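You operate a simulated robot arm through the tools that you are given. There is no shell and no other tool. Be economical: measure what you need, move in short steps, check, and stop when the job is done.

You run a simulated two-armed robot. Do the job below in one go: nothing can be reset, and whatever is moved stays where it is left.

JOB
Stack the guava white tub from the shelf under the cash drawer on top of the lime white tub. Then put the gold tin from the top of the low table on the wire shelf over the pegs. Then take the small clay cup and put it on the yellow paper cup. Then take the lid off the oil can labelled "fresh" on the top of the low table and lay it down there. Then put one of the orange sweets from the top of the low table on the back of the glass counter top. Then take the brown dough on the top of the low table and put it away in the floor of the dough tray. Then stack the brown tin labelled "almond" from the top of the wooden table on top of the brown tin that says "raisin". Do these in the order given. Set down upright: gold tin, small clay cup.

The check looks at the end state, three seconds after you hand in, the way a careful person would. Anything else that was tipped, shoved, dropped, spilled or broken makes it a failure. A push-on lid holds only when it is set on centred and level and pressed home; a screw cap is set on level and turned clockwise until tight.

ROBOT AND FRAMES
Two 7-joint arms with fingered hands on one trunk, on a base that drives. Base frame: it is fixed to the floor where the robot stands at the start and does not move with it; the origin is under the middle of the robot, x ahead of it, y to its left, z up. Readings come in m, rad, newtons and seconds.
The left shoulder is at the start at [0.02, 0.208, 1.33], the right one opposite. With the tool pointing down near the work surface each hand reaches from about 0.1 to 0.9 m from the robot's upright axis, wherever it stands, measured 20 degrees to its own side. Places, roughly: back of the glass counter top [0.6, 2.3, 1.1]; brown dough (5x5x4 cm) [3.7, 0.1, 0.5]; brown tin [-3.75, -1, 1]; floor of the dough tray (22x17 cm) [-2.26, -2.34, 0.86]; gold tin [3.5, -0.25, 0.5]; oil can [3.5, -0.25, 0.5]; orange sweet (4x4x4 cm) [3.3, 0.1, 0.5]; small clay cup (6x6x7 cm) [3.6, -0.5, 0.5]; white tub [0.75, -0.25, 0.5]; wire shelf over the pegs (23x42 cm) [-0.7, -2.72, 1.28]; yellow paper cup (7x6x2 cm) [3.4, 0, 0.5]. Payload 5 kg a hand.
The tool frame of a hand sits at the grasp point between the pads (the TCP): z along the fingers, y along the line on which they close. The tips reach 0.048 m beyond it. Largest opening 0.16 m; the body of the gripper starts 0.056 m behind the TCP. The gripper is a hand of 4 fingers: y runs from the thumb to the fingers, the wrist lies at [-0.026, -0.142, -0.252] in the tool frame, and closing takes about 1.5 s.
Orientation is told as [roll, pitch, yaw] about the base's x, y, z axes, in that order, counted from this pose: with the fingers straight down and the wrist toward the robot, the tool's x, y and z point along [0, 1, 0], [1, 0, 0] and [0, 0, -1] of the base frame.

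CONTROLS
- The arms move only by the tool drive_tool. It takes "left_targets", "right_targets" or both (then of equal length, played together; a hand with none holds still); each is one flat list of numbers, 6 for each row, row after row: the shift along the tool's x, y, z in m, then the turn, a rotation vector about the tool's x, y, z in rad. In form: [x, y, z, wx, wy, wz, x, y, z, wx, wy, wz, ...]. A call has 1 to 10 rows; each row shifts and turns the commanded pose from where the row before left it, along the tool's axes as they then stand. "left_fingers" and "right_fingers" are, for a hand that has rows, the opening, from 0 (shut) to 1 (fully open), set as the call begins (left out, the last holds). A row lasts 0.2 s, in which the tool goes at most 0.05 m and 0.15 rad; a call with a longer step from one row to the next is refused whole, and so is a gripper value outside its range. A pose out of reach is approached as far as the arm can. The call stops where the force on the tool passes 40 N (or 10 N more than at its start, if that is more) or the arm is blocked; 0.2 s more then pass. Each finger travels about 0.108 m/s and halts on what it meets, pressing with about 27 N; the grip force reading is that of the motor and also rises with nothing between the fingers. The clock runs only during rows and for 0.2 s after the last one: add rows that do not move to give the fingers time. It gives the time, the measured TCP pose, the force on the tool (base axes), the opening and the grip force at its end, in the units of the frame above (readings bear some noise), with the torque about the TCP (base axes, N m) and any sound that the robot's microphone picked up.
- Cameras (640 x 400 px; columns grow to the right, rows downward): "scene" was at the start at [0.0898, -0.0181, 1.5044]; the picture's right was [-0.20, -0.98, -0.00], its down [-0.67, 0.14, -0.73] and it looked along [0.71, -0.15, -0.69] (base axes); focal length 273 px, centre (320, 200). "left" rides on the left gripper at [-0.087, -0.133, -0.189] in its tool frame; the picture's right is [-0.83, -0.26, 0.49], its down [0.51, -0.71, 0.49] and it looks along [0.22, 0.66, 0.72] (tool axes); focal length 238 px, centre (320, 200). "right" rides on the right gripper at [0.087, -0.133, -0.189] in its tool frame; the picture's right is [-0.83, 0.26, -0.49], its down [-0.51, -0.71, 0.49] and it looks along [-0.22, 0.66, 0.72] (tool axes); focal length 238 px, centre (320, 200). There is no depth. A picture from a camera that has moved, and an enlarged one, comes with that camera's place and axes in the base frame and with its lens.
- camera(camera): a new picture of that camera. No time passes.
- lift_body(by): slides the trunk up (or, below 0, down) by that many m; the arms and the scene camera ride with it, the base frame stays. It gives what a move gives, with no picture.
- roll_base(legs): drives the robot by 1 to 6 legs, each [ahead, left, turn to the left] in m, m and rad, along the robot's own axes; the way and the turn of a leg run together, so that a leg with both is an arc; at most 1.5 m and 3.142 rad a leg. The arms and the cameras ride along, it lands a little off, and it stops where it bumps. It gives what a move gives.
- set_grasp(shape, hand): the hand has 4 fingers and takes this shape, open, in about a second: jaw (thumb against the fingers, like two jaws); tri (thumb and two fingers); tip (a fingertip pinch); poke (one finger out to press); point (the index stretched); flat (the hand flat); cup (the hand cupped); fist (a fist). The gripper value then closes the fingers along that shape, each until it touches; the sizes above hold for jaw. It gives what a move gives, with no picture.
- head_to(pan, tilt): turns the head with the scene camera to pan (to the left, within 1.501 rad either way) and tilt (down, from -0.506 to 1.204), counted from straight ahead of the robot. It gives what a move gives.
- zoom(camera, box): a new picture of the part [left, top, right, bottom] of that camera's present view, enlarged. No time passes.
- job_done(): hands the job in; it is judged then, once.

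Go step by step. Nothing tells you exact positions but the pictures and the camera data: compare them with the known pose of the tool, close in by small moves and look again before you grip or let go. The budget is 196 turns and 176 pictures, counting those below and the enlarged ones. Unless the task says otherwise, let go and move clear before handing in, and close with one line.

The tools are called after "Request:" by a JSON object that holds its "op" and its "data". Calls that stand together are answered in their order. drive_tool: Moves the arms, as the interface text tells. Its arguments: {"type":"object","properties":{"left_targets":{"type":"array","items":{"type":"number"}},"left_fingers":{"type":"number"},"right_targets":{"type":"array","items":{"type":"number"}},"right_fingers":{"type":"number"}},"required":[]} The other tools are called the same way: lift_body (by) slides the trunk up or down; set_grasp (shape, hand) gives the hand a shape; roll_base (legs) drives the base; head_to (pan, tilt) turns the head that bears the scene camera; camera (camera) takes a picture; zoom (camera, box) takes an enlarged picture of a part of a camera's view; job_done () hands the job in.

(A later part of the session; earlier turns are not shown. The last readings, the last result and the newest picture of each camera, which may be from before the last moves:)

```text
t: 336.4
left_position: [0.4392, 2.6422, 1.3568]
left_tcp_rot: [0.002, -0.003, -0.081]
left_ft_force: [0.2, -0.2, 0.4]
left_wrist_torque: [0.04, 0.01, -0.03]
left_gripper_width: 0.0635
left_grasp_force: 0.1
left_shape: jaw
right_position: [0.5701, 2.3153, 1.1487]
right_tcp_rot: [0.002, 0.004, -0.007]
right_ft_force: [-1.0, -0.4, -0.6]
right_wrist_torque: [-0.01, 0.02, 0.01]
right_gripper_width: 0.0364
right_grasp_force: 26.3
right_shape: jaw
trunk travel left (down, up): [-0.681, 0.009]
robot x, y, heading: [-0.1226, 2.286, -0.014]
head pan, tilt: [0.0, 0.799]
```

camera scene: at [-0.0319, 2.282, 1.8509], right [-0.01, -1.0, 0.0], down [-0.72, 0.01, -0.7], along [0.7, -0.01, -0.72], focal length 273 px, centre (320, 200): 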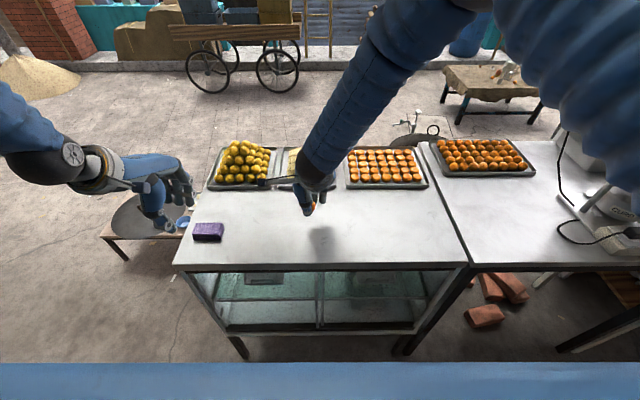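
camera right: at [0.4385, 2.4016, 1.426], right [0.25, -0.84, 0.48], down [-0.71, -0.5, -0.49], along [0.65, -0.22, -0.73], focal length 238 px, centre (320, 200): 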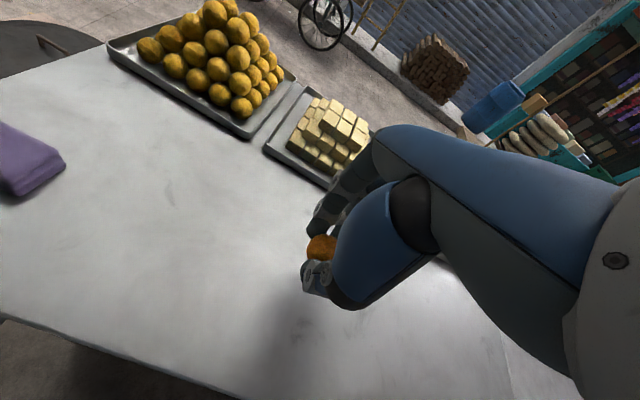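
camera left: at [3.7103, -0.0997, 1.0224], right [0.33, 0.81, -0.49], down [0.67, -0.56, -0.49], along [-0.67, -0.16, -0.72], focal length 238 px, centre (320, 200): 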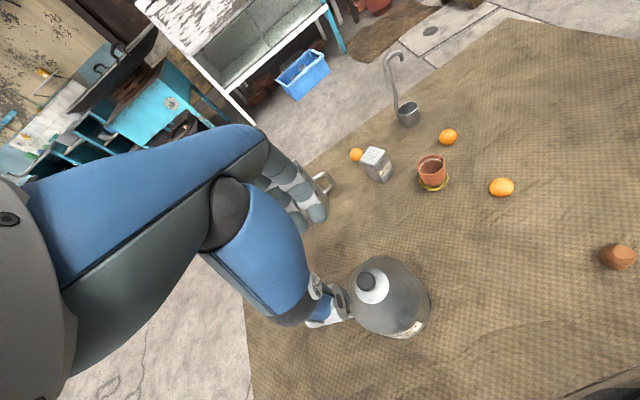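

Request:
{"op": "drive_tool", "data": {"right_targets": [0, 0, 0.003, 0, 0, 0, 0, 0, 0.003, 0, 0, 0]}}

Request:
{"op": "zoom", "data": {"camera": "scene", "box": [270, 170, 370, 250]}}

```text
t: 337.0
left_position: [0.4395, 2.6427, 1.3564]
left_tcp_rot: [0.002, -0.004, -0.08]
left_ft_force: [-0.1, -0.2, -0.4]
left_wrist_torque: [-0.01, 0.01, -0.03]
left_gripper_width: 0.0637
left_grasp_force: 0.0
left_shape: jaw
right_position: [0.5702, 2.3154, 1.1418]
right_tcp_rot: [0.005, 0.004, -0.007]
right_ft_force: [0.9, 0.1, -0.5]
right_wrist_torque: [-0.01, 0.0, 0.02]
right_gripper_width: 0.0364
right_grasp_force: 26.8
right_shape: jaw
trunk travel left (down, up): [-0.681, 0.009]
robot x, y, heading: [-0.1205, 2.2803, -0.011]
head pan, tilt: [0.0, 0.799]
```

```text
5.00 times, centred on (320, 210) of scene
camera zoom: at [-0.0315, 2.2825, 1.8508], right [-0.01, -1.0, 0.0], down [-0.72, 0.01, -0.7], along [0.7, -0.01, -0.72], focal length 1364 px, centre (320, 150)
```

zoom: 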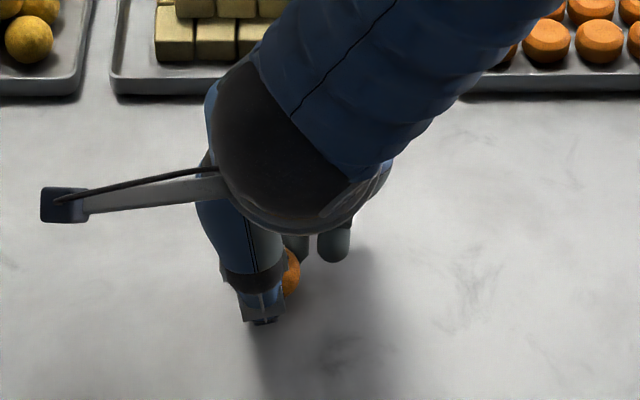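

The top is a bit lower than assumed; I continue in small steps.

Request:
{"op": "drive_tool", "data": {"right_targets": [0, 0, 0.004, 0, 0, 0, 0, 0, 0.004, 0, 0, 0, 0, 0, 0.004, 0, 0, 0]}}

Request:
{"op": "drive_tool", "data": {"right_targets": [0, 0, 0.003, 0, 0, 0, 0, 0, 0.003, 0, 0, 0]}}

Request:
{"op": "zoom", "data": {"camera": "right", "box": [220, 180, 400, 330]}}

```text
t: 337.8
left_position: [0.4378, 2.6409, 1.3568]
left_tcp_rot: [0.001, -0.004, -0.08]
left_ft_force: [1.6, 0.2, -0.5]
left_wrist_torque: [0.01, 0.07, -0.04]
left_gripper_width: 0.0637
left_grasp_force: 0.0
left_shape: jaw
right_position: [0.5737, 2.318, 1.1386]
right_tcp_rot: [0.005, -0.007, -0.009]
right_ft_force: [-8.6, -1.7, 25.2]
right_wrist_torque: [0.02, 0.76, 0.02]
right_gripper_width: 0.0369
right_grasp_force: 26.8
right_shape: jaw
trunk travel left (down, up): [-0.681, 0.009]
robot x, y, heading: [-0.1247, 2.2812, -0.009]
head pan, tilt: [0.0, 0.799]
stopped in row 3 (right hand): the force on the tool passed its limit at 44 N (the readings are from after the stop); the commanded pose is now the measured one
```

```text
t: 338.3
left_position: [0.439, 2.642, 1.3564]
left_tcp_rot: [0.001, -0.002, -0.08]
left_ft_force: [0.6, -0.1, -0.4]
left_wrist_torque: [0.02, 0.04, -0.03]
left_gripper_width: 0.0638
left_grasp_force: 0.1
left_shape: jaw
right_position: [0.5772, 2.3182, 1.1381]
right_tcp_rot: [0.007, -0.012, -0.01]
right_ft_force: [-9.3, -2.6, 27.8]
right_wrist_torque: [0.06, 1.16, 0.11]
right_gripper_width: 0.0371
right_grasp_force: 26.7
right_shape: jaw
trunk travel left (down, up): [-0.681, 0.009]
robot x, y, heading: [-0.1219, 2.2824, -0.012]
head pan, tilt: [0.0, 0.799]
stopped in row 2 (right hand): the force on the tool passed its limit at 46 N (the readings are from after the stop); the commanded pose is now the measured one
```

```text
2.67 times, centred on (310, 255) of right
camera zoom: at [0.4424, 2.4039, 1.327], right [0.24, -0.84, 0.48], down [-0.71, -0.5, -0.5], along [0.66, -0.22, -0.72], focal length 636 px, centre (347, 53)
```

zoom: 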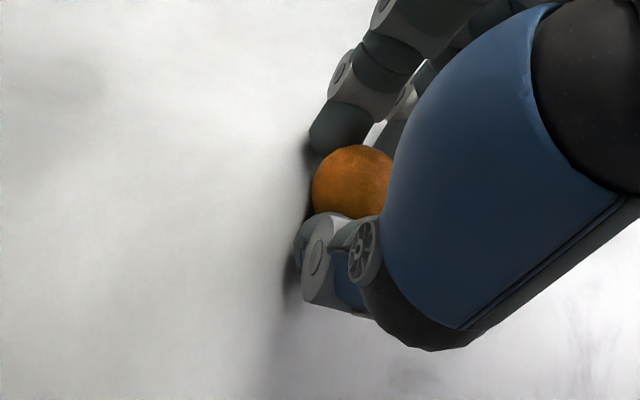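

Contact with the glass top. I relieve the pressure a little, open and rise.

Request:
{"op": "drive_tool", "data": {"right_targets": [0, 0, -0.003, 0, 0, 0, 0, 0, 0, 0, 0, 0]}}

Request:
{"op": "drive_tool", "data": {"right_targets": [0, 0, 0, 0, 0, 0, 0, 0, 0, 0, 0, 0, 0, 0, 0, 0, 0, 0], "right_fingers": 0.42}}

Request:
{"op": "drive_tool", "data": {"right_targets": [0, 0, -0.025, 0, 0, 0, 0, 0, -0.035, 0, 0, 0, 0, 0, -0.04, 0, 0, 0, 0, 0, -0.04, 0, 0, 0, 0, 0, -0.04, 0, 0, 0, 0, 0, -0.04, 0, 0, 0, 0, 0, -0.04, 0, 0, 0]}}

Request:
{"op": "camera", "data": {"camera": "right"}}

```text
t: 338.9
left_position: [0.4386, 2.643, 1.3557]
left_tcp_rot: [0.001, -0.003, -0.079]
left_ft_force: [0.1, -0.2, -0.2]
left_wrist_torque: [0.01, 0.01, -0.01]
left_gripper_width: 0.0633
left_grasp_force: 0.1
left_shape: jaw
right_position: [0.5749, 2.317, 1.1394]
right_tcp_rot: [0.006, -0.011, -0.007]
right_ft_force: [0.8, 1.3, 2.9]
right_wrist_torque: [0.09, -0.12, 0.05]
right_gripper_width: 0.0365
right_grasp_force: 27.4
right_shape: jaw
trunk travel left (down, up): [-0.681, 0.009]
robot x, y, heading: [-0.1246, 2.2825, -0.014]
head pan, tilt: [0.0, 0.799]
```

```text
t: 339.7
left_position: [0.4389, 2.642, 1.3557]
left_tcp_rot: [0.002, -0.004, -0.078]
left_ft_force: [0.3, 0.4, 0.0]
left_wrist_torque: [0.0, 0.02, 0.04]
left_gripper_width: 0.0632
left_grasp_force: 0.1
left_shape: jaw
right_position: [0.5762, 2.3165, 1.14]
right_tcp_rot: [0.007, -0.013, -0.01]
right_ft_force: [4.1, -0.9, 11.4]
right_wrist_torque: [0.04, 0.36, 0.03]
right_gripper_width: 0.0655
right_grasp_force: 0.0
right_shape: jaw
trunk travel left (down, up): [-0.681, 0.009]
robot x, y, heading: [-0.1215, 2.2847, -0.017]
head pan, tilt: [0.0, 0.799]
```

```text
t: 341.3
left_position: [0.4375, 2.6423, 1.3563]
left_tcp_rot: [0.002, -0.004, -0.079]
left_ft_force: [-0.8, -0.1, 0.0]
left_wrist_torque: [0.0, -0.06, 0.03]
left_gripper_width: 0.0635
left_grasp_force: 0.1
left_shape: jaw
right_position: [0.5715, 2.3175, 1.399]
right_tcp_rot: [0.007, -0.009, -0.007]
right_ft_force: [-0.8, 0.3, -1.8]
right_wrist_torque: [-0.02, -0.17, -0.07]
right_gripper_width: 0.067
right_grasp_force: 0.0
right_shape: jaw
trunk travel left (down, up): [-0.681, 0.009]
robot x, y, heading: [-0.1228, 2.2846, -0.014]
head pan, tilt: [0.0, 0.799]
```

```text
43 pictures are left
camera right: at [0.4371, 2.4044, 1.5869], right [0.25, -0.84, 0.48], down [-0.71, -0.5, -0.5], along [0.66, -0.22, -0.72], focal length 238 px, centre (320, 200)
```

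right: 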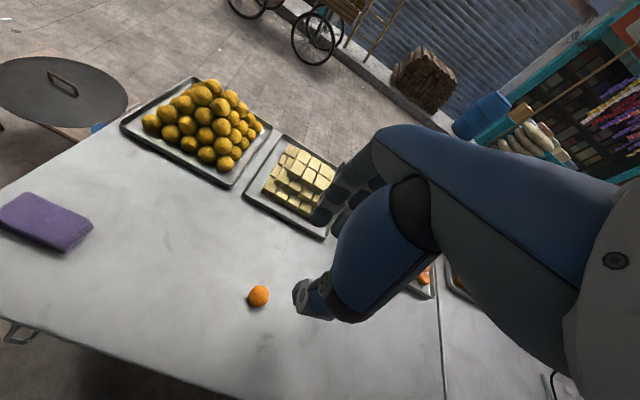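

The sweet rests at about (0.58,2.31) on the back strip. Now I return to the low table for the dough, approaching its +y side.

Request:
{"op": "roll_base", "data": {"legs": [[0, 1.25, 0.014], [0, 0.9, 0], [1.5, 0, 0], [1.4, 0, 0], [0, 0, -0.8], [0, 0, -0.77]]}}

Request:
{"op": "head_to", "data": {"pan": 0.2, "tilt": 0.4}}

Request:
{"op": "camera", "data": {"camera": "scene"}}

```text
t: 351.4
left_position: [0.4554, 4.7242, 1.3567]
left_tcp_rot: [0.013, 0.001, -0.077]
left_ft_force: [0.2, -0.3, 0.9]
left_wrist_torque: [0.05, 0.02, 0.02]
left_gripper_width: 0.0638
left_grasp_force: 0.2
left_shape: jaw
right_position: [0.59, 4.4044, 1.3986]
right_tcp_rot: [0.014, -0.009, 0.0]
right_ft_force: [0.3, -0.7, 0.0]
right_wrist_torque: [-0.03, -0.01, 0.03]
right_gripper_width: 0.0671
right_grasp_force: 0.0
right_shape: jaw
trunk travel left (down, up): [-0.681, 0.009]
robot x, y, heading: [-0.1047, 4.3743, -0.007]
head pan, tilt: [0.0, 0.799]
stopped in leg 2: the robot was blocked; the commanded pose is now the measured one
```

```text
t: 352.3
left_position: [0.4555, 4.7248, 1.3568]
left_tcp_rot: [0.012, 0.0, -0.079]
left_ft_force: [-0.9, 0.0, 0.7]
left_wrist_torque: [0.0, 0.02, 0.06]
left_gripper_width: 0.0637
left_grasp_force: 0.0
left_shape: jaw
right_position: [0.5894, 4.4038, 1.3987]
right_tcp_rot: [0.011, -0.008, 0.0]
right_ft_force: [0.4, 0.8, 0.5]
right_wrist_torque: [-0.03, 0.0, -0.02]
right_gripper_width: 0.067
right_grasp_force: 0.1
right_shape: jaw
trunk travel left (down, up): [-0.681, 0.009]
robot x, y, heading: [-0.1036, 4.3713, -0.004]
head pan, tilt: [0.201, 0.4]
```

```text
42 pictures are left
camera scene: at [-0.004, 4.3797, 1.886], right [0.19, -0.98, 0.0], down [-0.38, -0.07, -0.92], along [0.9, 0.18, -0.39], focal length 273 px, centre (320, 200)
```

scene: 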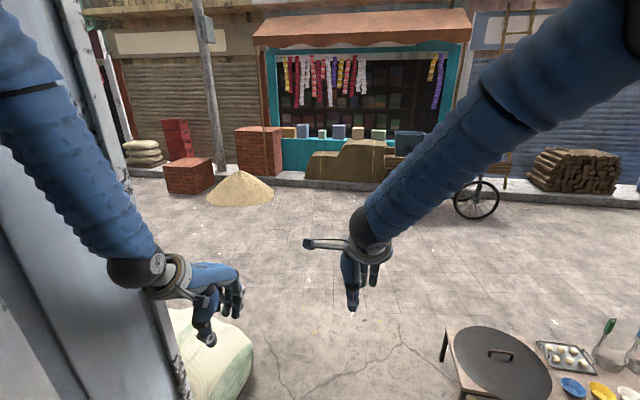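

My left side touched the white wall. I ease right a little, go forward and then veer slightly left past the bench.

Request:
{"op": "roll_base", "data": {"legs": [[0.1, -0.09, 0], [0.5, 0, 0], [0.7, 0.13, 0], [1.5, 0, 0], [0, 0, -0.8], [0, 0, -0.77]]}}

Request:
{"op": "head_to", "data": {"pan": 0.2, "tilt": 0.4}}

Request:
{"op": "camera", "data": {"camera": "scene"}}

```text
t: 370.7
left_position: [3.0807, 3.8527, 1.3557]
left_tcp_rot: [0.007, 0.001, -1.616]
left_ft_force: [0.8, 0.3, 0.2]
left_wrist_torque: [0.02, 0.02, 0.01]
left_gripper_width: 0.0636
left_grasp_force: 0.1
left_shape: jaw
right_position: [2.7644, 3.706, 1.3975]
right_tcp_rot: [0.009, -0.009, -1.537]
right_ft_force: [-0.1, -0.6, 0.2]
right_wrist_torque: [0.02, -0.01, -0.03]
right_gripper_width: 0.067
right_grasp_force: 0.0
right_shape: jaw
trunk travel left (down, up): [-0.681, 0.009]
robot x, y, heading: [2.7008, 4.3945, -1.542]
head pan, tilt: [0.201, 0.4]
```

```text
t: 371.3
left_position: [3.081, 3.8516, 1.3557]
left_tcp_rot: [0.007, -0.001, -1.614]
left_ft_force: [0.1, -0.1, -0.6]
left_wrist_torque: [0.03, 0.0, -0.03]
left_gripper_width: 0.0635
left_grasp_force: 0.0
left_shape: jaw
right_position: [2.7651, 3.7071, 1.3976]
right_tcp_rot: [0.009, -0.009, -1.537]
right_ft_force: [0.4, -0.3, -0.6]
right_wrist_torque: [0.0, 0.04, 0.03]
right_gripper_width: 0.0671
right_grasp_force: 0.0
right_shape: jaw
trunk travel left (down, up): [-0.681, 0.009]
robot x, y, heading: [2.7062, 4.3963, -1.544]
head pan, tilt: [0.201, 0.4]
```

```text
41 pictures are left
camera scene: at [2.7224, 4.2962, 1.8859], right [-0.97, -0.22, 0.0], down [-0.09, 0.38, -0.92], along [0.21, -0.9, -0.39], focal length 273 px, centre (320, 200)
```

scene: 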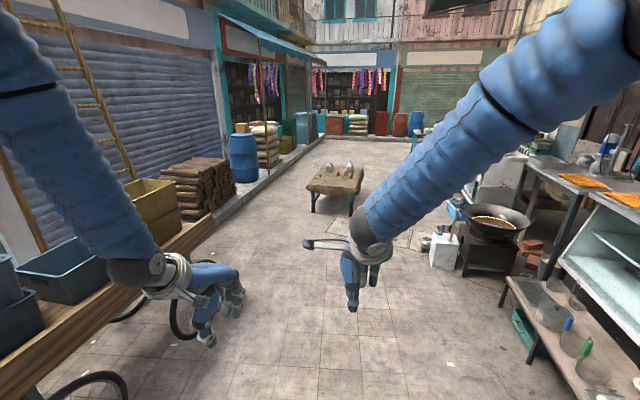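

A wheeled cart stands on my left, so I go straight down first, then shift left to x≈3.65 in front of the table's +y side.

Request:
{"op": "roll_base", "data": {"legs": [[1.3, 0, -0.027], [1.1, 0, 0], [0, 0.95, 0], [1.0, 0, 0]]}}

Request:
{"op": "head_to", "data": {"pan": 0.0, "tilt": 0.85}}

Request:
{"op": "lift_body", "data": {"by": -0.4}}

Request:
{"op": "camera", "data": {"camera": "scene"}}

```text
t: 392.4
left_position: [4.1048, 0.4917, 1.3555]
left_tcp_rot: [0.007, 0.001, -1.596]
left_ft_force: [0.4, -0.4, 0.2]
left_wrist_torque: [-0.02, 0.03, -0.03]
left_gripper_width: 0.0638
left_grasp_force: 0.1
left_shape: jaw
right_position: [3.7908, 0.3413, 1.3994]
right_tcp_rot: [0.01, -0.009, -1.522]
right_ft_force: [0.7, -0.1, -0.1]
right_wrist_torque: [-0.04, 0.0, 0.0]
right_gripper_width: 0.0668
right_grasp_force: 0.1
right_shape: jaw
trunk travel left (down, up): [-0.681, 0.009]
robot x, y, heading: [3.7155, 1.0311, -1.531]
head pan, tilt: [0.201, 0.4]
```

```text
t: 393.3
left_position: [4.1033, 0.4895, 1.3547]
left_tcp_rot: [0.007, -0.001, -1.598]
left_ft_force: [0.3, 0.4, 0.0]
left_wrist_torque: [-0.02, -0.01, 0.0]
left_gripper_width: 0.0637
left_grasp_force: 0.0
left_shape: jaw
right_position: [3.7909, 0.3405, 1.3978]
right_tcp_rot: [0.009, -0.009, -1.521]
right_ft_force: [-0.1, -0.1, 0.3]
right_wrist_torque: [-0.02, -0.02, 0.02]
right_gripper_width: 0.0671
right_grasp_force: 0.1
right_shape: jaw
trunk travel left (down, up): [-0.681, 0.009]
robot x, y, heading: [3.7145, 1.0288, -1.526]
head pan, tilt: [0.0, 0.85]
```

```text
t: 397.1
left_position: [4.1042, 0.4908, 0.9555]
left_tcp_rot: [0.006, 0.001, -1.599]
left_ft_force: [-0.5, 0.2, 0.2]
left_wrist_torque: [-0.02, 0.01, 0.02]
left_gripper_width: 0.0638
left_grasp_force: 0.0
left_shape: jaw
right_position: [3.7914, 0.3393, 0.9989]
right_tcp_rot: [0.009, -0.009, -1.522]
right_ft_force: [-0.1, -0.1, -0.5]
right_wrist_torque: [-0.03, 0.0, -0.02]
right_gripper_width: 0.0671
right_grasp_force: 0.1
right_shape: jaw
trunk travel left (down, up): [-0.281, 0.409]
robot x, y, heading: [3.715, 1.0291, -1.526]
head pan, tilt: [0.0, 0.85]
```

```text
40 pictures are left
camera scene: at [3.719, 0.9413, 1.447], right [-1.0, -0.04, 0.0], down [-0.03, 0.75, -0.66], along [0.03, -0.66, -0.75], focal length 273 px, centre (320, 200)
```

scene: 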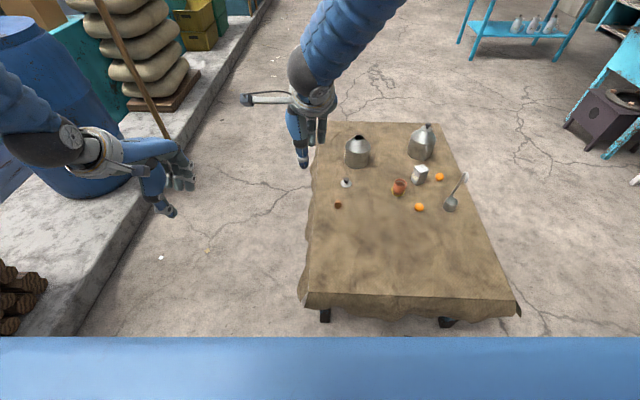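

All is as left. The dough is at about (3.675,0.137). I bring the right hand over it.

Request:
{"op": "drive_tool", "data": {"right_targets": [-0.0213, 0.0323, 0, 0, 0, 0, -0.0213, 0.0323, 0, 0, 0, 0, -0.0213, 0.0323, 0, 0, 0, 0, -0.0213, 0.0323, 0, 0, 0, 0, -0.0213, 0.0323, 0, 0, 0, 0, -0.0213, 0.0323, 0, 0, 0, 0, 0, 0, 0.045, 0, 0, 0, 0, 0, 0.045, 0, 0, 0, 0, 0, 0.045, 0, 0, 0, 0, 0, 0.045, 0, 0, 0], "right_fingers": 0.55}}

Request:
{"op": "drive_tool", "data": {"right_targets": [0, 0, 0.045, 0, 0, 0, 0, 0, 0.045, 0, 0, 0, 0, 0, 0.045, 0, 0, 0]}}

Request:
{"op": "zoom", "data": {"camera": "right", "box": [180, 170, 400, 330]}}

Request:
{"op": "zoom", "data": {"camera": "scene", "box": [290, 150, 410, 250]}}

```text
t: 399.3
left_position: [4.1041, 0.4904, 0.9549]
left_tcp_rot: [0.007, 0.002, -1.598]
left_ft_force: [-0.3, -0.4, -1.2]
left_wrist_torque: [0.06, -0.03, 0.0]
left_gripper_width: 0.0633
left_grasp_force: 0.0
left_shape: jaw
right_position: [3.6727, 0.1392, 0.8186]
right_tcp_rot: [0.008, -0.012, -1.52]
right_ft_force: [-0.9, -1.6, 1.3]
right_wrist_torque: [0.21, 0.05, 0.07]
right_gripper_width: 0.0879
right_grasp_force: 0.1
right_shape: jaw
trunk travel left (down, up): [-0.281, 0.409]
robot x, y, heading: [3.7188, 1.031, -1.528]
head pan, tilt: [0.0, 0.85]
```

```text
t: 400.1
left_position: [4.104, 0.4901, 0.9546]
left_tcp_rot: [0.005, 0.002, -1.597]
left_ft_force: [-0.6, -1.0, -0.4]
left_wrist_torque: [0.11, 0.01, 0.0]
left_gripper_width: 0.0636
left_grasp_force: 0.0
left_shape: jaw
right_position: [3.6786, 0.134, 0.6825]
right_tcp_rot: [0.009, -0.011, -1.52]
right_ft_force: [-0.1, -2.4, 0.9]
right_wrist_torque: [0.28, 0.04, 0.07]
right_gripper_width: 0.0879
right_grasp_force: 0.1
right_shape: jaw
trunk travel left (down, up): [-0.281, 0.409]
robot x, y, heading: [3.713, 1.0343, -1.537]
head pan, tilt: [0.0, 0.85]
```

```text
2.50 times, centred on (290, 250) of right
camera zoom: at [3.7558, 0.2736, 0.8714], right [-0.83, -0.3, 0.48], down [-0.54, 0.68, -0.5], along [-0.18, -0.67, -0.72], focal length 596 px, centre (395, 75)
```

zoom: 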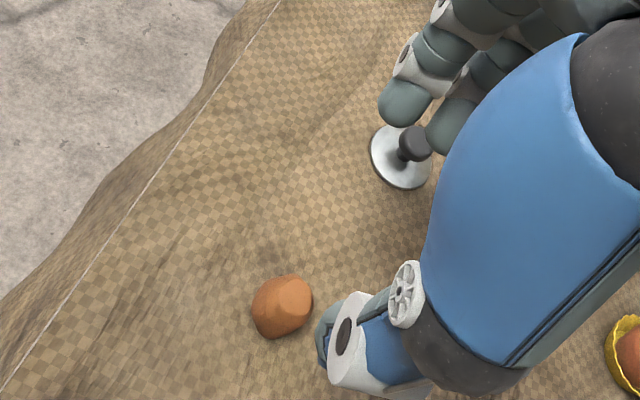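

```text
4.00 times, centred on (350, 200) of scene
camera zoom: at [3.7189, 0.9394, 1.4466], right [-1.0, -0.04, 0.0], down [-0.03, 0.75, -0.66], along [0.03, -0.66, -0.75], focal length 1091 px, centre (200, 200)
```

zoom: 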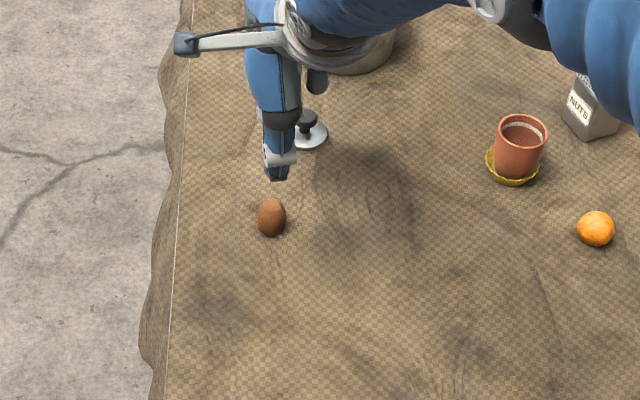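

Dough centre ≈(3.674,0.143). I correct by a centimetre, narrow the fingers a bit and descend.

Request:
{"op": "drive_tool", "data": {"right_targets": [-0.0046, -0.0092, 0.02, 0, 0, 0, 0, 0, 0.04, 0, 0, 0, 0, 0, 0.04, 0, 0, 0, 0, 0, 0.027, 0, 0, 0], "right_fingers": 0.5}}

Request:
{"op": "zoom", "data": {"camera": "right", "box": [180, 170, 400, 330]}}

```text
t: 401.1
left_position: [4.1083, 0.4935, 0.9539]
left_tcp_rot: [0.005, 0.001, -1.597]
left_ft_force: [1.7, 0.6, -0.9]
left_wrist_torque: [-0.13, 0.27, -0.01]
left_gripper_width: 0.0641
left_grasp_force: 0.0
left_shape: jaw
right_position: [3.67, 0.1508, 0.5788]
right_tcp_rot: [0.004, -0.005, -1.522]
right_ft_force: [-0.8, 3.4, -5.1]
right_wrist_torque: [-0.5, -0.14, -0.09]
right_gripper_width: 0.0799
right_grasp_force: 0.0
right_shape: jaw
right hand out of reach, approached as far as the arm can: row 4
trunk travel left (down, up): [-0.281, 0.409]
robot x, y, heading: [3.7181, 1.0301, -1.527]
head pan, tilt: [0.0, 0.85]
```

```text
2.50 times, centred on (290, 250) of right
camera zoom: at [3.7496, 0.2873, 0.7672], right [-0.82, -0.3, 0.48], down [-0.54, 0.68, -0.49], along [-0.18, -0.67, -0.72], focal length 596 px, centre (395, 75)
```

zoom: 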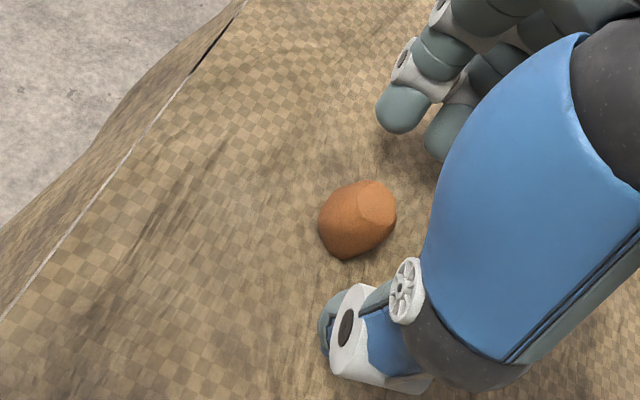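

The arm ran out of reach; I lower the trunk 8 cm while raising the hand, then finish the descent.

Request:
{"op": "drive_tool", "data": {"right_targets": [0, 0, -0.04, 0, 0, 0, 0, 0, -0.04, 0, 0, 0]}}

Request:
{"op": "lift_body", "data": {"by": -0.1}}

Request:
{"op": "camera", "data": {"camera": "right"}}

```text
t: 401.7
left_position: [4.105, 0.4911, 0.9544]
left_tcp_rot: [0.008, 0.001, -1.597]
left_ft_force: [-0.5, 0.5, 0.1]
left_wrist_torque: [0.02, -0.03, 0.03]
left_gripper_width: 0.0637
left_grasp_force: 0.1
left_shape: jaw
right_position: [3.6782, 0.1154, 0.6433]
right_tcp_rot: [0.01, -0.005, -1.523]
right_ft_force: [-0.6, 0.0, -1.8]
right_wrist_torque: [-0.14, -0.05, -0.01]
right_gripper_width: 0.08
right_grasp_force: 0.1
right_shape: jaw
right hand out of reach, approached as far as the arm can: row 1, 2
trunk travel left (down, up): [-0.281, 0.409]
robot x, y, heading: [3.7161, 1.0297, -1.525]
head pan, tilt: [0.0, 0.85]
```

```text
t: 403.1
left_position: [4.104, 0.4922, 0.8562]
left_tcp_rot: [0.008, -0.001, -1.6]
left_ft_force: [0.6, 0.5, 0.2]
left_wrist_torque: [0.03, -0.02, -0.05]
left_gripper_width: 0.0636
left_grasp_force: 0.1
left_shape: jaw
right_position: [3.6811, 0.1124, 0.5508]
right_tcp_rot: [0.011, -0.014, -1.518]
right_ft_force: [0.3, 0.4, 25.6]
right_wrist_torque: [1.62, -0.03, 0.04]
right_gripper_width: 0.0816
right_grasp_force: 0.1
right_shape: jaw
trunk travel left (down, up): [-0.181, 0.509]
robot x, y, heading: [3.7162, 1.0319, -1.529]
head pan, tilt: [0.0, 0.85]
```

```text
36 pictures are left
camera right: at [3.7578, 0.2519, 0.7381], right [-0.83, -0.29, 0.48], down [-0.54, 0.68, -0.51], along [-0.18, -0.68, -0.72], focal length 238 px, centre (320, 200)
```

right: 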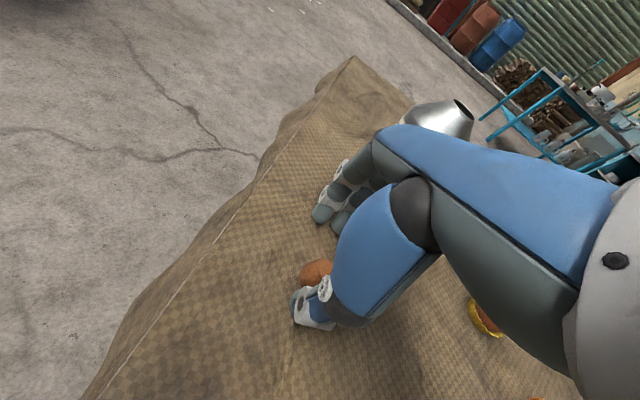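

The hand slid 3 cm toward the table middle and its tips press the cloth; the dough is still between thumb and fingers. I raise a few millimetres and re-centre.

Request:
{"op": "drive_tool", "data": {"right_targets": [0, 0, -0.006, 0, 0, 0, 0, -0.008, 0, 0, 0, 0, -0.004, -0.008, 0, 0, 0, 0]}}

Request:
{"op": "zoom", "data": {"camera": "right", "box": [240, 150, 420, 340]}}

Request:
{"op": "zoom", "data": {"camera": "scene", "box": [300, 150, 420, 240]}}

```text
t: 403.9
left_position: [4.1044, 0.4935, 0.8574]
left_tcp_rot: [0.008, -0.003, -1.6]
left_ft_force: [0.1, -0.6, 0.3]
left_wrist_torque: [-0.02, -0.01, 0.01]
left_gripper_width: 0.0638
left_grasp_force: 0.0
left_shape: jaw
right_position: [3.6804, 0.1131, 0.5499]
right_tcp_rot: [0.009, -0.015, -1.521]
right_ft_force: [-0.6, 0.3, 39.9]
right_wrist_torque: [2.5, -0.14, 0.01]
right_gripper_width: 0.0809
right_grasp_force: 0.1
right_shape: jaw
right hand out of reach, approached as far as the arm can: row 2, 3
trunk travel left (down, up): [-0.181, 0.509]
robot x, y, heading: [3.7162, 1.0336, -1.527]
head pan, tilt: [0.0, 0.85]
```

```text
2.11 times, centred on (330, 245) of right
camera zoom: at [3.7573, 0.2531, 0.7379], right [-0.83, -0.29, 0.48], down [-0.54, 0.68, -0.51], along [-0.18, -0.68, -0.72], focal length 502 px, centre (299, 105)
```

zoom: 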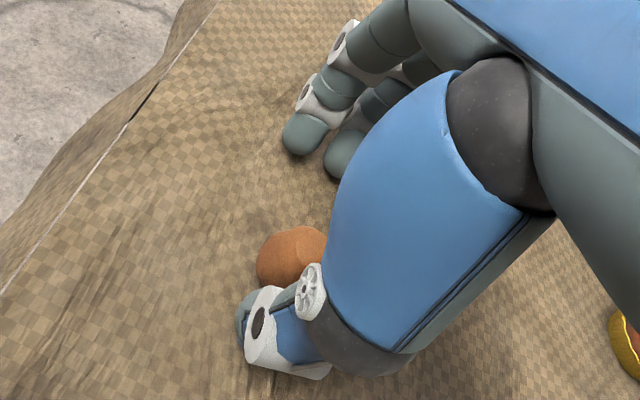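

```text
4.44 times, centred on (360, 195) of scene
camera zoom: at [3.7191, 0.9444, 1.3474], right [-1.0, -0.04, 0.0], down [-0.03, 0.75, -0.66], along [0.03, -0.66, -0.75], focal length 1213 px, centre (142, 222)
```

zoom: 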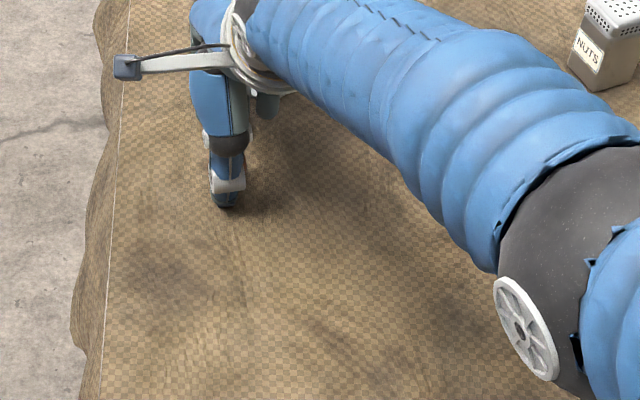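

The robot stands a bit too far back. I unload by raising the trunk, lift the hand clear, then drive 0.1 m closer.

Request:
{"op": "lift_body", "data": {"by": 0.1}}

Request:
{"op": "drive_tool", "data": {"right_targets": [0, 0, -0.03, 0, 0, 0, 0, -0.02, -0.03, 0, 0, 0, 0, -0.03, -0.03, 0, 0, 0, 0, -0.03, -0.02, 0, 0, 0]}}

Request:
{"op": "roll_base", "data": {"legs": [[0.09, 0, -0.04]]}}

Request:
{"op": "camera", "data": {"camera": "scene"}}

Request:
{"op": "camera", "data": {"camera": "right"}}

```text
t: 405.2
left_position: [4.1047, 0.4901, 0.9554]
left_tcp_rot: [0.007, 0.001, -1.598]
left_ft_force: [-0.3, 0.0, -0.6]
left_wrist_torque: [-0.03, -0.02, -0.01]
left_gripper_width: 0.0638
left_grasp_force: 0.0
left_shape: jaw
right_position: [3.6779, 0.1165, 0.643]
right_tcp_rot: [0.008, -0.003, -1.523]
right_ft_force: [0.9, 0.7, -0.9]
right_wrist_torque: [0.03, 0.0, 0.01]
right_gripper_width: 0.0802
right_grasp_force: 0.2
right_shape: jaw
trunk travel left (down, up): [-0.281, 0.409]
robot x, y, heading: [3.7214, 1.0303, -1.522]
head pan, tilt: [0.0, 0.85]
```

```text
t: 406.2
left_position: [4.105, 0.4922, 0.9555]
left_tcp_rot: [0.007, 0.001, -1.599]
left_ft_force: [0.2, 0.1, -0.2]
left_wrist_torque: [0.01, 0.01, -0.02]
left_gripper_width: 0.0639
left_grasp_force: 0.0
left_shape: jaw
right_position: [3.7028, 0.0938, 0.7061]
right_tcp_rot: [0.008, -0.004, -1.523]
right_ft_force: [-0.9, 0.0, 0.1]
right_wrist_torque: [-0.01, -0.02, -0.02]
right_gripper_width: 0.0801
right_grasp_force: 0.0
right_shape: jaw
right hand out of reach, approached as far as the arm can: row 1, 2, 3, 4
trunk travel left (down, up): [-0.281, 0.409]
robot x, y, heading: [3.7156, 1.0297, -1.527]
head pan, tilt: [0.0, 0.85]
```

```text
t: 407.3
left_position: [4.0841, 0.3829, 0.9554]
left_tcp_rot: [0.009, 0.002, -1.64]
left_ft_force: [-0.5, -1.1, 0.0]
left_wrist_torque: [0.15, -0.02, -0.01]
left_gripper_width: 0.0637
left_grasp_force: 0.1
left_shape: jaw
right_position: [3.6661, 0.0024, 0.7037]
right_tcp_rot: [0.008, -0.001, -1.562]
right_ft_force: [-0.7, -0.6, -0.8]
right_wrist_torque: [0.04, -0.03, 0.03]
right_gripper_width: 0.08
right_grasp_force: 0.0
right_shape: jaw
trunk travel left (down, up): [-0.281, 0.409]
robot x, y, heading: [3.7162, 0.9394, -1.568]
head pan, tilt: [0.0, 0.85]
```

```text
33 pictures are left
camera scene: at [3.7173, 0.8468, 1.4467], right [-1.0, 0.0, 0.0], down [0.0, 0.75, -0.66], along [0.0, -0.66, -0.75], focal length 273 px, centre (320, 200)
```

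scene: 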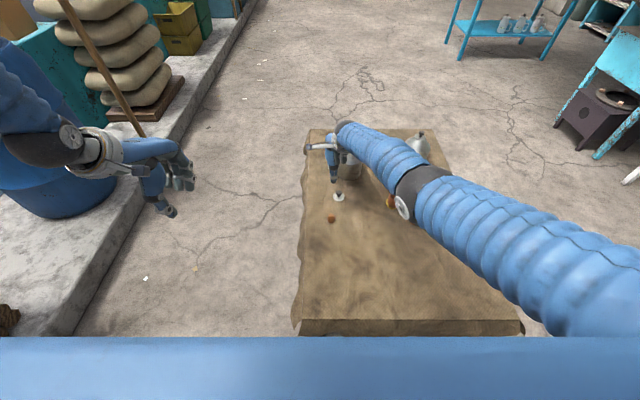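

```text
32 pictures are left
camera right: at [3.75, 0.136, 0.8926], right [-0.84, -0.26, 0.48], down [-0.51, 0.7, -0.5], along [-0.21, -0.66, -0.72], focal length 238 px, centre (320, 200)
```

right: 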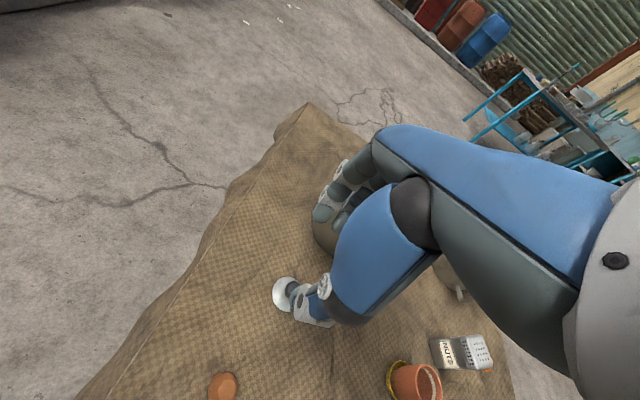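

The arm is overstretched and the hand drifted over the lid, but it touches nothing. I raise the trunk first to lift everything clear, then pull the hand back.

Request:
{"op": "lift_body", "data": {"by": 0.3}}

Request:
{"op": "drive_tool", "data": {"right_targets": [0, -0.04, 0, 0, 0, 0, 0, -0.04, 0, 0, 0, 0, 0, -0.04, 0, 0, 0, 0, 0, -0.04, 0, 0, 0, 0, 0, -0.04, 0, 0, 0, 0]}}

Request:
{"op": "camera", "data": {"camera": "scene"}}

```text
t: 410.3
left_position: [4.0834, 0.3832, 1.2549]
left_tcp_rot: [0.007, 0.0, -1.64]
left_ft_force: [-0.4, -0.3, -0.1]
left_wrist_torque: [0.01, -0.05, 0.0]
left_gripper_width: 0.0636
left_grasp_force: 0.1
left_shape: jaw
right_position: [3.6661, 0.0024, 1.0049]
right_tcp_rot: [0.007, -0.003, -1.561]
right_ft_force: [0.2, 0.1, -0.3]
right_wrist_torque: [-0.01, 0.02, 0.02]
right_gripper_width: 0.0798
right_grasp_force: 0.1
right_shape: jaw
trunk travel left (down, up): [-0.581, 0.109]
robot x, y, heading: [3.7188, 0.9383, -1.574]
head pan, tilt: [0.0, 0.85]
```

```text
t: 411.5
left_position: [4.083, 0.3826, 1.2558]
left_tcp_rot: [0.008, -0.001, -1.639]
left_ft_force: [0.4, -0.1, -0.2]
left_wrist_torque: [-0.01, 0.04, 0.02]
left_gripper_width: 0.0638
left_grasp_force: 0.0
left_shape: jaw
right_position: [3.712, 0.0512, 0.933]
right_tcp_rot: [0.007, -0.002, -1.563]
right_ft_force: [-1.0, -0.6, 1.0]
right_wrist_torque: [0.08, 0.0, 0.03]
right_gripper_width: 0.0802
right_grasp_force: 0.0
right_shape: jaw
right hand out of reach, approached as far as the arm can: row 1, 2, 3, 4, 5
trunk travel left (down, up): [-0.581, 0.109]
robot x, y, heading: [3.7184, 0.9395, -1.568]
head pan, tilt: [0.0, 0.85]
```

```text
31 pictures are left
camera scene: at [3.7178, 0.8486, 1.7468], right [-1.0, 0.0, 0.0], down [0.0, 0.75, -0.66], along [0.0, -0.66, -0.75], focal length 273 px, centre (320, 200)
```

scene: 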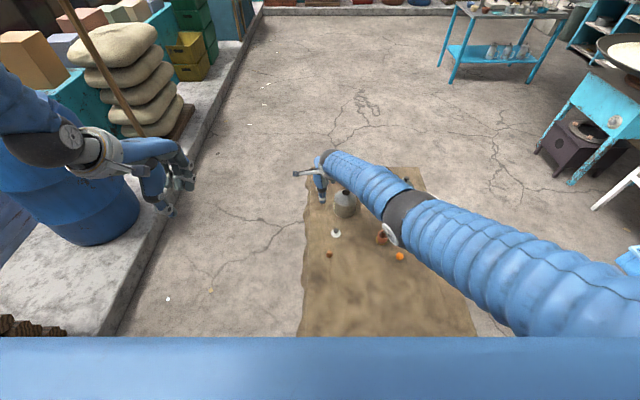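

The right arm is in an awkward stretched posture. I try moving it up and out to its own side to unfold it.

Request:
{"op": "drive_tool", "data": {"right_targets": [-0.02, 0, -0.04, 0, 0, 0, -0.02, 0, -0.04, 0, 0, 0, -0.02, 0, -0.04, 0, 0, 0, -0.03, 0, -0.03, 0, 0, 0, -0.03, 0, -0.03, 0, 0, 0, -0.03, -0.02, -0.03, 0, 0, 0, -0.03, -0.03, -0.02, 0, 0, 0, -0.02, -0.04, 0, 0, 0, 0, -0.02, -0.04, 0, 0, 0, 0, 0, -0.04, 0, 0, 0, 0]}}

```text
t: 413.9
left_position: [4.0834, 0.381, 1.2546]
left_tcp_rot: [0.007, 0.002, -1.64]
left_ft_force: [-0.3, -1.4, 0.2]
left_wrist_torque: [0.2, 0.05, -0.03]
left_gripper_width: 0.0638
left_grasp_force: 0.0
left_shape: jaw
right_position: [3.5355, -0.0507, 1.2268]
right_tcp_rot: [0.025, -0.244, -1.556]
right_ft_force: [-1.1, -10.8, 21.8]
right_wrist_torque: [1.82, 0.4, 0.23]
right_gripper_width: 0.08
right_grasp_force: 0.1
right_shape: jaw
right hand out of reach, approached as far as the arm can: row 1, 2, 3, 4, 5, 6, 7, 8
trunk travel left (down, up): [-0.581, 0.109]
robot x, y, heading: [3.7192, 0.939, -1.566]
head pan, tilt: [0.0, 0.85]
stopped in row 10 (right hand): the arm was blocked; the commanded pose is now the measured one
```

Request:
{"op": "camera", "data": {"camera": "scene"}}

Request:
{"op": "drive_tool", "data": {"right_targets": [0, 0.03, -0.02, 0, 0, 0, 0, 0, -0.04, 0, 0, 0, 0, 0, -0.04, 0, 0, 0]}}

```text
30 pictures are left
camera scene: at [3.7178, 0.8465, 1.7468], right [-1.0, 0.0, 0.0], down [0.0, 0.75, -0.66], along [0.0, -0.66, -0.75], focal length 273 px, centre (320, 200)
```

scene: 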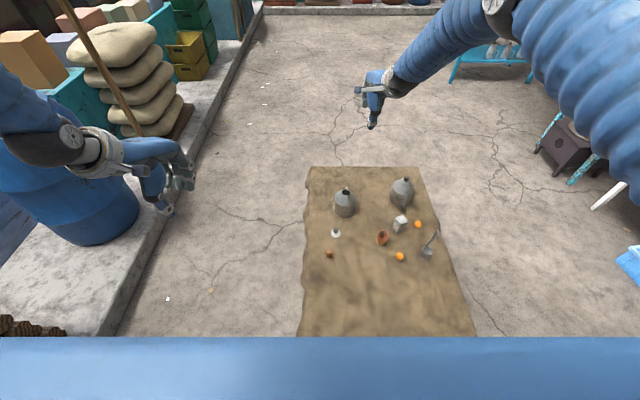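

```text
t: 414.7
left_position: [4.0827, 0.3838, 1.2561]
left_tcp_rot: [0.006, -0.002, -1.642]
left_ft_force: [0.6, 1.2, 0.7]
left_wrist_torque: [-0.11, -0.02, 0.01]
left_gripper_width: 0.0638
left_grasp_force: 0.0
left_shape: jaw
right_position: [3.5322, -0.0454, 1.3122]
right_tcp_rot: [0.026, -0.216, -1.555]
right_ft_force: [0.5, 0.6, -1.0]
right_wrist_torque: [-0.2, 0.04, -0.05]
right_gripper_width: 0.08
right_grasp_force: 0.1
right_shape: jaw
trunk travel left (down, up): [-0.581, 0.109]
robot x, y, heading: [3.7196, 0.9359, -1.568]
head pan, tilt: [0.0, 0.85]
```

The arm has unfolded. The clay cup looks different though, so I check it closely.

Request:
{"op": "zoom", "data": {"camera": "scene", "box": [310, 170, 450, 280]}}

```text
3.64 times, centred on (380, 225) of scene
camera zoom: at [3.7171, 0.8507, 1.747], right [-1.0, 0.0, 0.0], down [0.0, 0.75, -0.66], along [0.0, -0.66, -0.75], focal length 992 px, centre (102, 109)
```

zoom: 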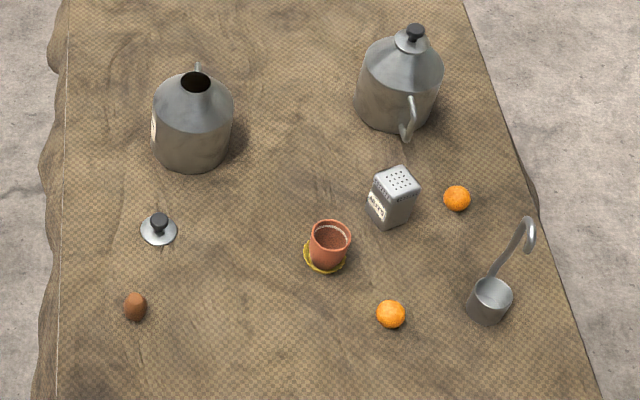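

Everything is intact. I level the right hand, pull it back, and move to the +x station, where the dough is comfortably close.

Request:
{"op": "drive_tool", "data": {"right_targets": [0, 0, 0, 0.108, 0, 0, 0, -0.02, 0, 0.108, 0, 0, 0, -0.04, 0, 0, 0, 0, 0, -0.04, 0, 0, 0, 0, 0, -0.04, 0, 0, 0, 0, 0, -0.04, 0, 0, 0, 0, 0, -0.04, 0, 0, 0, 0, 0, -0.04, 0, 0, 0, 0]}}

Request:
{"op": "roll_base", "data": {"legs": [[-0.1, 0.49, 0], [0.88, 0, 0], [0, 0, -0.8], [0, 0, -0.77]]}}

Request:
{"op": "lift_body", "data": {"by": -0.35}}

Request:
{"op": "camera", "data": {"camera": "scene"}}

```text
t: 416.5
left_position: [4.0826, 0.3836, 1.2562]
left_tcp_rot: [0.009, -0.001, -1.641]
left_ft_force: [0.4, 0.9, 1.6]
left_wrist_torque: [-0.11, 0.04, 0.01]
left_gripper_width: 0.0638
left_grasp_force: 0.1
left_shape: jaw
right_position: [3.5274, 0.2168, 1.3145]
right_tcp_rot: [0.026, 0.002, -1.55]
right_ft_force: [0.5, 1.0, 0.8]
right_wrist_torque: [-0.05, 0.06, 0.02]
right_gripper_width: 0.0798
right_grasp_force: 0.2
right_shape: jaw
trunk travel left (down, up): [-0.581, 0.109]
robot x, y, heading: [3.7202, 0.9385, -1.564]
head pan, tilt: [0.0, 0.85]
```

```text
t: 427.8
left_position: [3.6399, -0.1875, 1.2548]
left_tcp_rot: [0.007, 0.0, 3.047]
left_ft_force: [-0.4, -0.2, -0.8]
left_wrist_torque: [-0.01, -0.02, 0.02]
left_gripper_width: 0.0634
left_grasp_force: 0.0
left_shape: jaw
right_position: [3.485, 0.371, 1.3133]
right_tcp_rot: [0.026, 0.003, -3.141]
right_ft_force: [0.0, 0.4, 0.1]
right_wrist_torque: [0.01, -0.01, 0.01]
right_gripper_width: 0.0799
right_grasp_force: 0.0
right_shape: jaw
trunk travel left (down, up): [-0.581, 0.109]
robot x, y, heading: [4.2075, 0.1706, 3.122]
head pan, tilt: [0.0, 0.85]
```

```text
t: 431.2
left_position: [3.6414, -0.1883, 0.905]
left_tcp_rot: [0.006, -0.001, 3.049]
left_ft_force: [-0.2, 1.0, 0.2]
left_wrist_torque: [-0.01, -0.01, 0.02]
left_gripper_width: 0.0637
left_grasp_force: 0.1
left_shape: jaw
right_position: [3.4843, 0.372, 0.9628]
right_tcp_rot: [0.026, 0.003, -3.142]
right_ft_force: [0.8, 0.2, 0.9]
right_wrist_torque: [-0.01, 0.0, 0.01]
right_gripper_width: 0.08
right_grasp_force: 0.0
right_shape: jaw
trunk travel left (down, up): [-0.231, 0.459]
robot x, y, heading: [4.2068, 0.1639, 3.117]
head pan, tilt: [0.0, 0.85]
```

```text
28 pictures are left
camera scene: at [4.114, 0.1652, 1.397], right [0.02, 1.0, 0.0], down [0.75, -0.02, -0.66], along [-0.66, 0.01, -0.75], focal length 273 px, centre (320, 200)
```

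scene: 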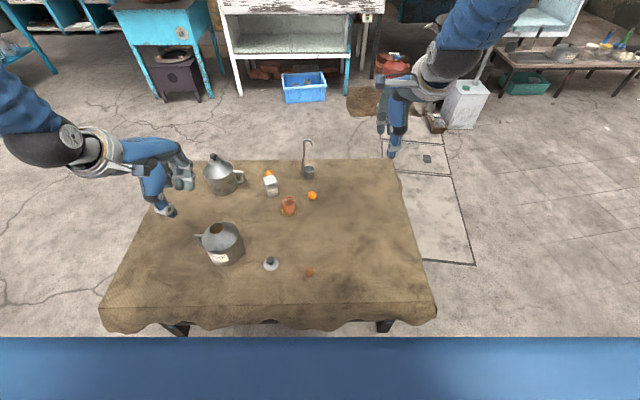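

The dough is at about (3.670,0.134). Right hand over it.

Request:
{"op": "drive_tool", "data": {"right_targets": [0.03, -0.0233, 0, 0, 0, 0, 0.03, -0.0233, 0, 0, 0, 0, 0.03, -0.0233, 0, 0, 0, 0, 0.03, -0.0233, 0, 0, 0, 0, 0.03, -0.0233, 0, 0, 0, 0, 0.03, -0.0233, 0, 0, 0, 0, 0.03, -0.0233, 0, 0, 0, 0, 0.028, -0.0229, 0, 0, 0, 0], "right_fingers": 0.5}}

Request:
{"op": "drive_tool", "data": {"right_targets": [0, 0, 0.045, 0, 0, 0, 0, 0, 0.045, 0, 0, 0, 0, 0, 0.045, 0, 0, 0, 0, 0, 0.045, 0, 0, 0, 0, 0, 0.045, 0, 0, 0, 0, 0, 0.045, 0, 0, 0, 0, 0, 0.045, 0, 0, 0]}}

Request:
{"op": "zoom", "data": {"camera": "right", "box": [180, 170, 400, 330]}}

```text
t: 433.0
left_position: [3.641, -0.1872, 0.9055]
left_tcp_rot: [0.007, -0.001, 3.05]
left_ft_force: [-0.2, 0.4, -0.2]
left_wrist_torque: [0.03, 0.07, 0.03]
left_gripper_width: 0.0637
left_grasp_force: 0.0
left_shape: jaw
right_position: [3.6704, 0.1336, 0.9695]
right_tcp_rot: [0.025, 0.003, -3.141]
right_ft_force: [0.8, -0.1, 0.3]
right_wrist_torque: [0.04, 0.02, -0.02]
right_gripper_width: 0.0801
right_grasp_force: 0.2
right_shape: jaw
trunk travel left (down, up): [-0.231, 0.459]
robot x, y, heading: [4.2069, 0.1636, 3.118]
head pan, tilt: [0.0, 0.85]
```

```text
t: 434.6
left_position: [3.6408, -0.1882, 0.9052]
left_tcp_rot: [0.008, 0.001, 3.048]
left_ft_force: [0.6, -0.3, -0.5]
left_wrist_torque: [0.0, -0.03, -0.01]
left_gripper_width: 0.0635
left_grasp_force: 0.1
left_shape: jaw
right_position: [3.6727, 0.1265, 0.6528]
right_tcp_rot: [0.025, 0.0, -3.14]
right_ft_force: [-2.1, 0.9, 1.0]
right_wrist_torque: [0.03, -0.24, 0.0]
right_gripper_width: 0.0801
right_grasp_force: 0.0
right_shape: jaw
trunk travel left (down, up): [-0.231, 0.459]
robot x, y, heading: [4.2077, 0.166, 3.12]
head pan, tilt: [0.0, 0.85]
```

```text
2.50 times, centred on (290, 250) of right
camera zoom: at [3.8046, 0.0439, 0.8452], right [-0.26, 0.85, 0.47], down [0.71, 0.49, -0.5], along [-0.66, 0.2, -0.73], focal length 596 px, centre (395, 75)
```

zoom: 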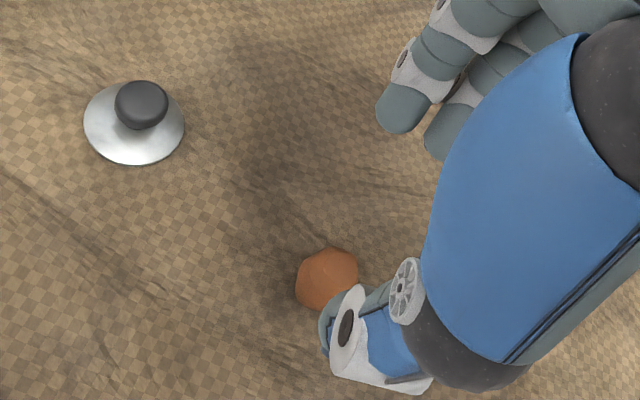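

Correct 1.4 cm sideways, descend and grip.

Request:
{"op": "drive_tool", "data": {"right_targets": [-0.0145, 0.003, 0.02, 0, 0, 0, 0, 0, 0.04, 0, 0, 0, 0, 0, 0.038, 0, 0, 0]}}

Request:
{"op": "drive_tool", "data": {"right_targets": [0, 0, 0, 0, 0, 0, 0, 0, 0, 0, 0, 0, 0, 0, 0, 0, 0, 0, 0, 0, 0, 0, 0, 0, 0, 0, 0, 0, 0, 0], "right_fingers": 0.15}}

Request:
{"op": "zoom", "data": {"camera": "right", "box": [180, 170, 400, 330]}}

```text
t: 435.4
left_position: [3.6402, -0.1872, 0.9053]
left_tcp_rot: [0.008, -0.001, 3.05]
left_ft_force: [-0.2, 0.6, -0.5]
left_wrist_torque: [-0.05, -0.05, 0.02]
left_gripper_width: 0.0638
left_grasp_force: 0.1
left_shape: jaw
right_position: [3.6702, 0.1385, 0.5582]
right_tcp_rot: [0.026, -0.001, -3.141]
right_ft_force: [-2.1, 0.3, 0.3]
right_wrist_torque: [-0.03, -0.16, 0.01]
right_gripper_width: 0.0799
right_grasp_force: 0.0
right_shape: jaw
trunk travel left (down, up): [-0.231, 0.459]
robot x, y, heading: [4.2066, 0.1642, 3.118]
head pan, tilt: [0.0, 0.85]
```

```text
t: 436.6
left_position: [3.6402, -0.188, 0.9053]
left_tcp_rot: [0.007, 0.0, 3.047]
left_ft_force: [0.1, 0.0, 0.0]
left_wrist_torque: [0.03, -0.02, -0.01]
left_gripper_width: 0.0638
left_grasp_force: 0.0
left_shape: jaw
right_position: [3.6703, 0.1389, 0.5576]
right_tcp_rot: [0.026, 0.003, -3.141]
right_ft_force: [-0.3, -0.1, -0.8]
right_wrist_torque: [0.02, 0.03, 0.0]
right_gripper_width: 0.0237
right_grasp_force: 26.4
right_shape: jaw
trunk travel left (down, up): [-0.231, 0.459]
robot x, y, heading: [4.2062, 0.1682, 3.121]
head pan, tilt: [0.0, 0.85]
```

```text
2.50 times, centred on (290, 250) of right
camera zoom: at [3.8038, 0.0563, 0.7492], right [-0.26, 0.85, 0.46], down [0.71, 0.49, -0.5], along [-0.65, 0.2, -0.73], focal length 596 px, centre (395, 75)
```

zoom: 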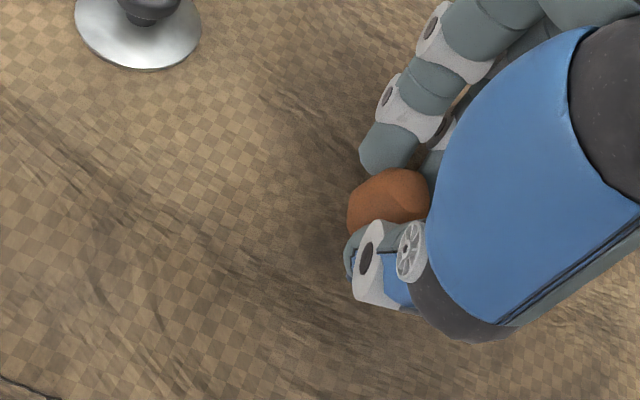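

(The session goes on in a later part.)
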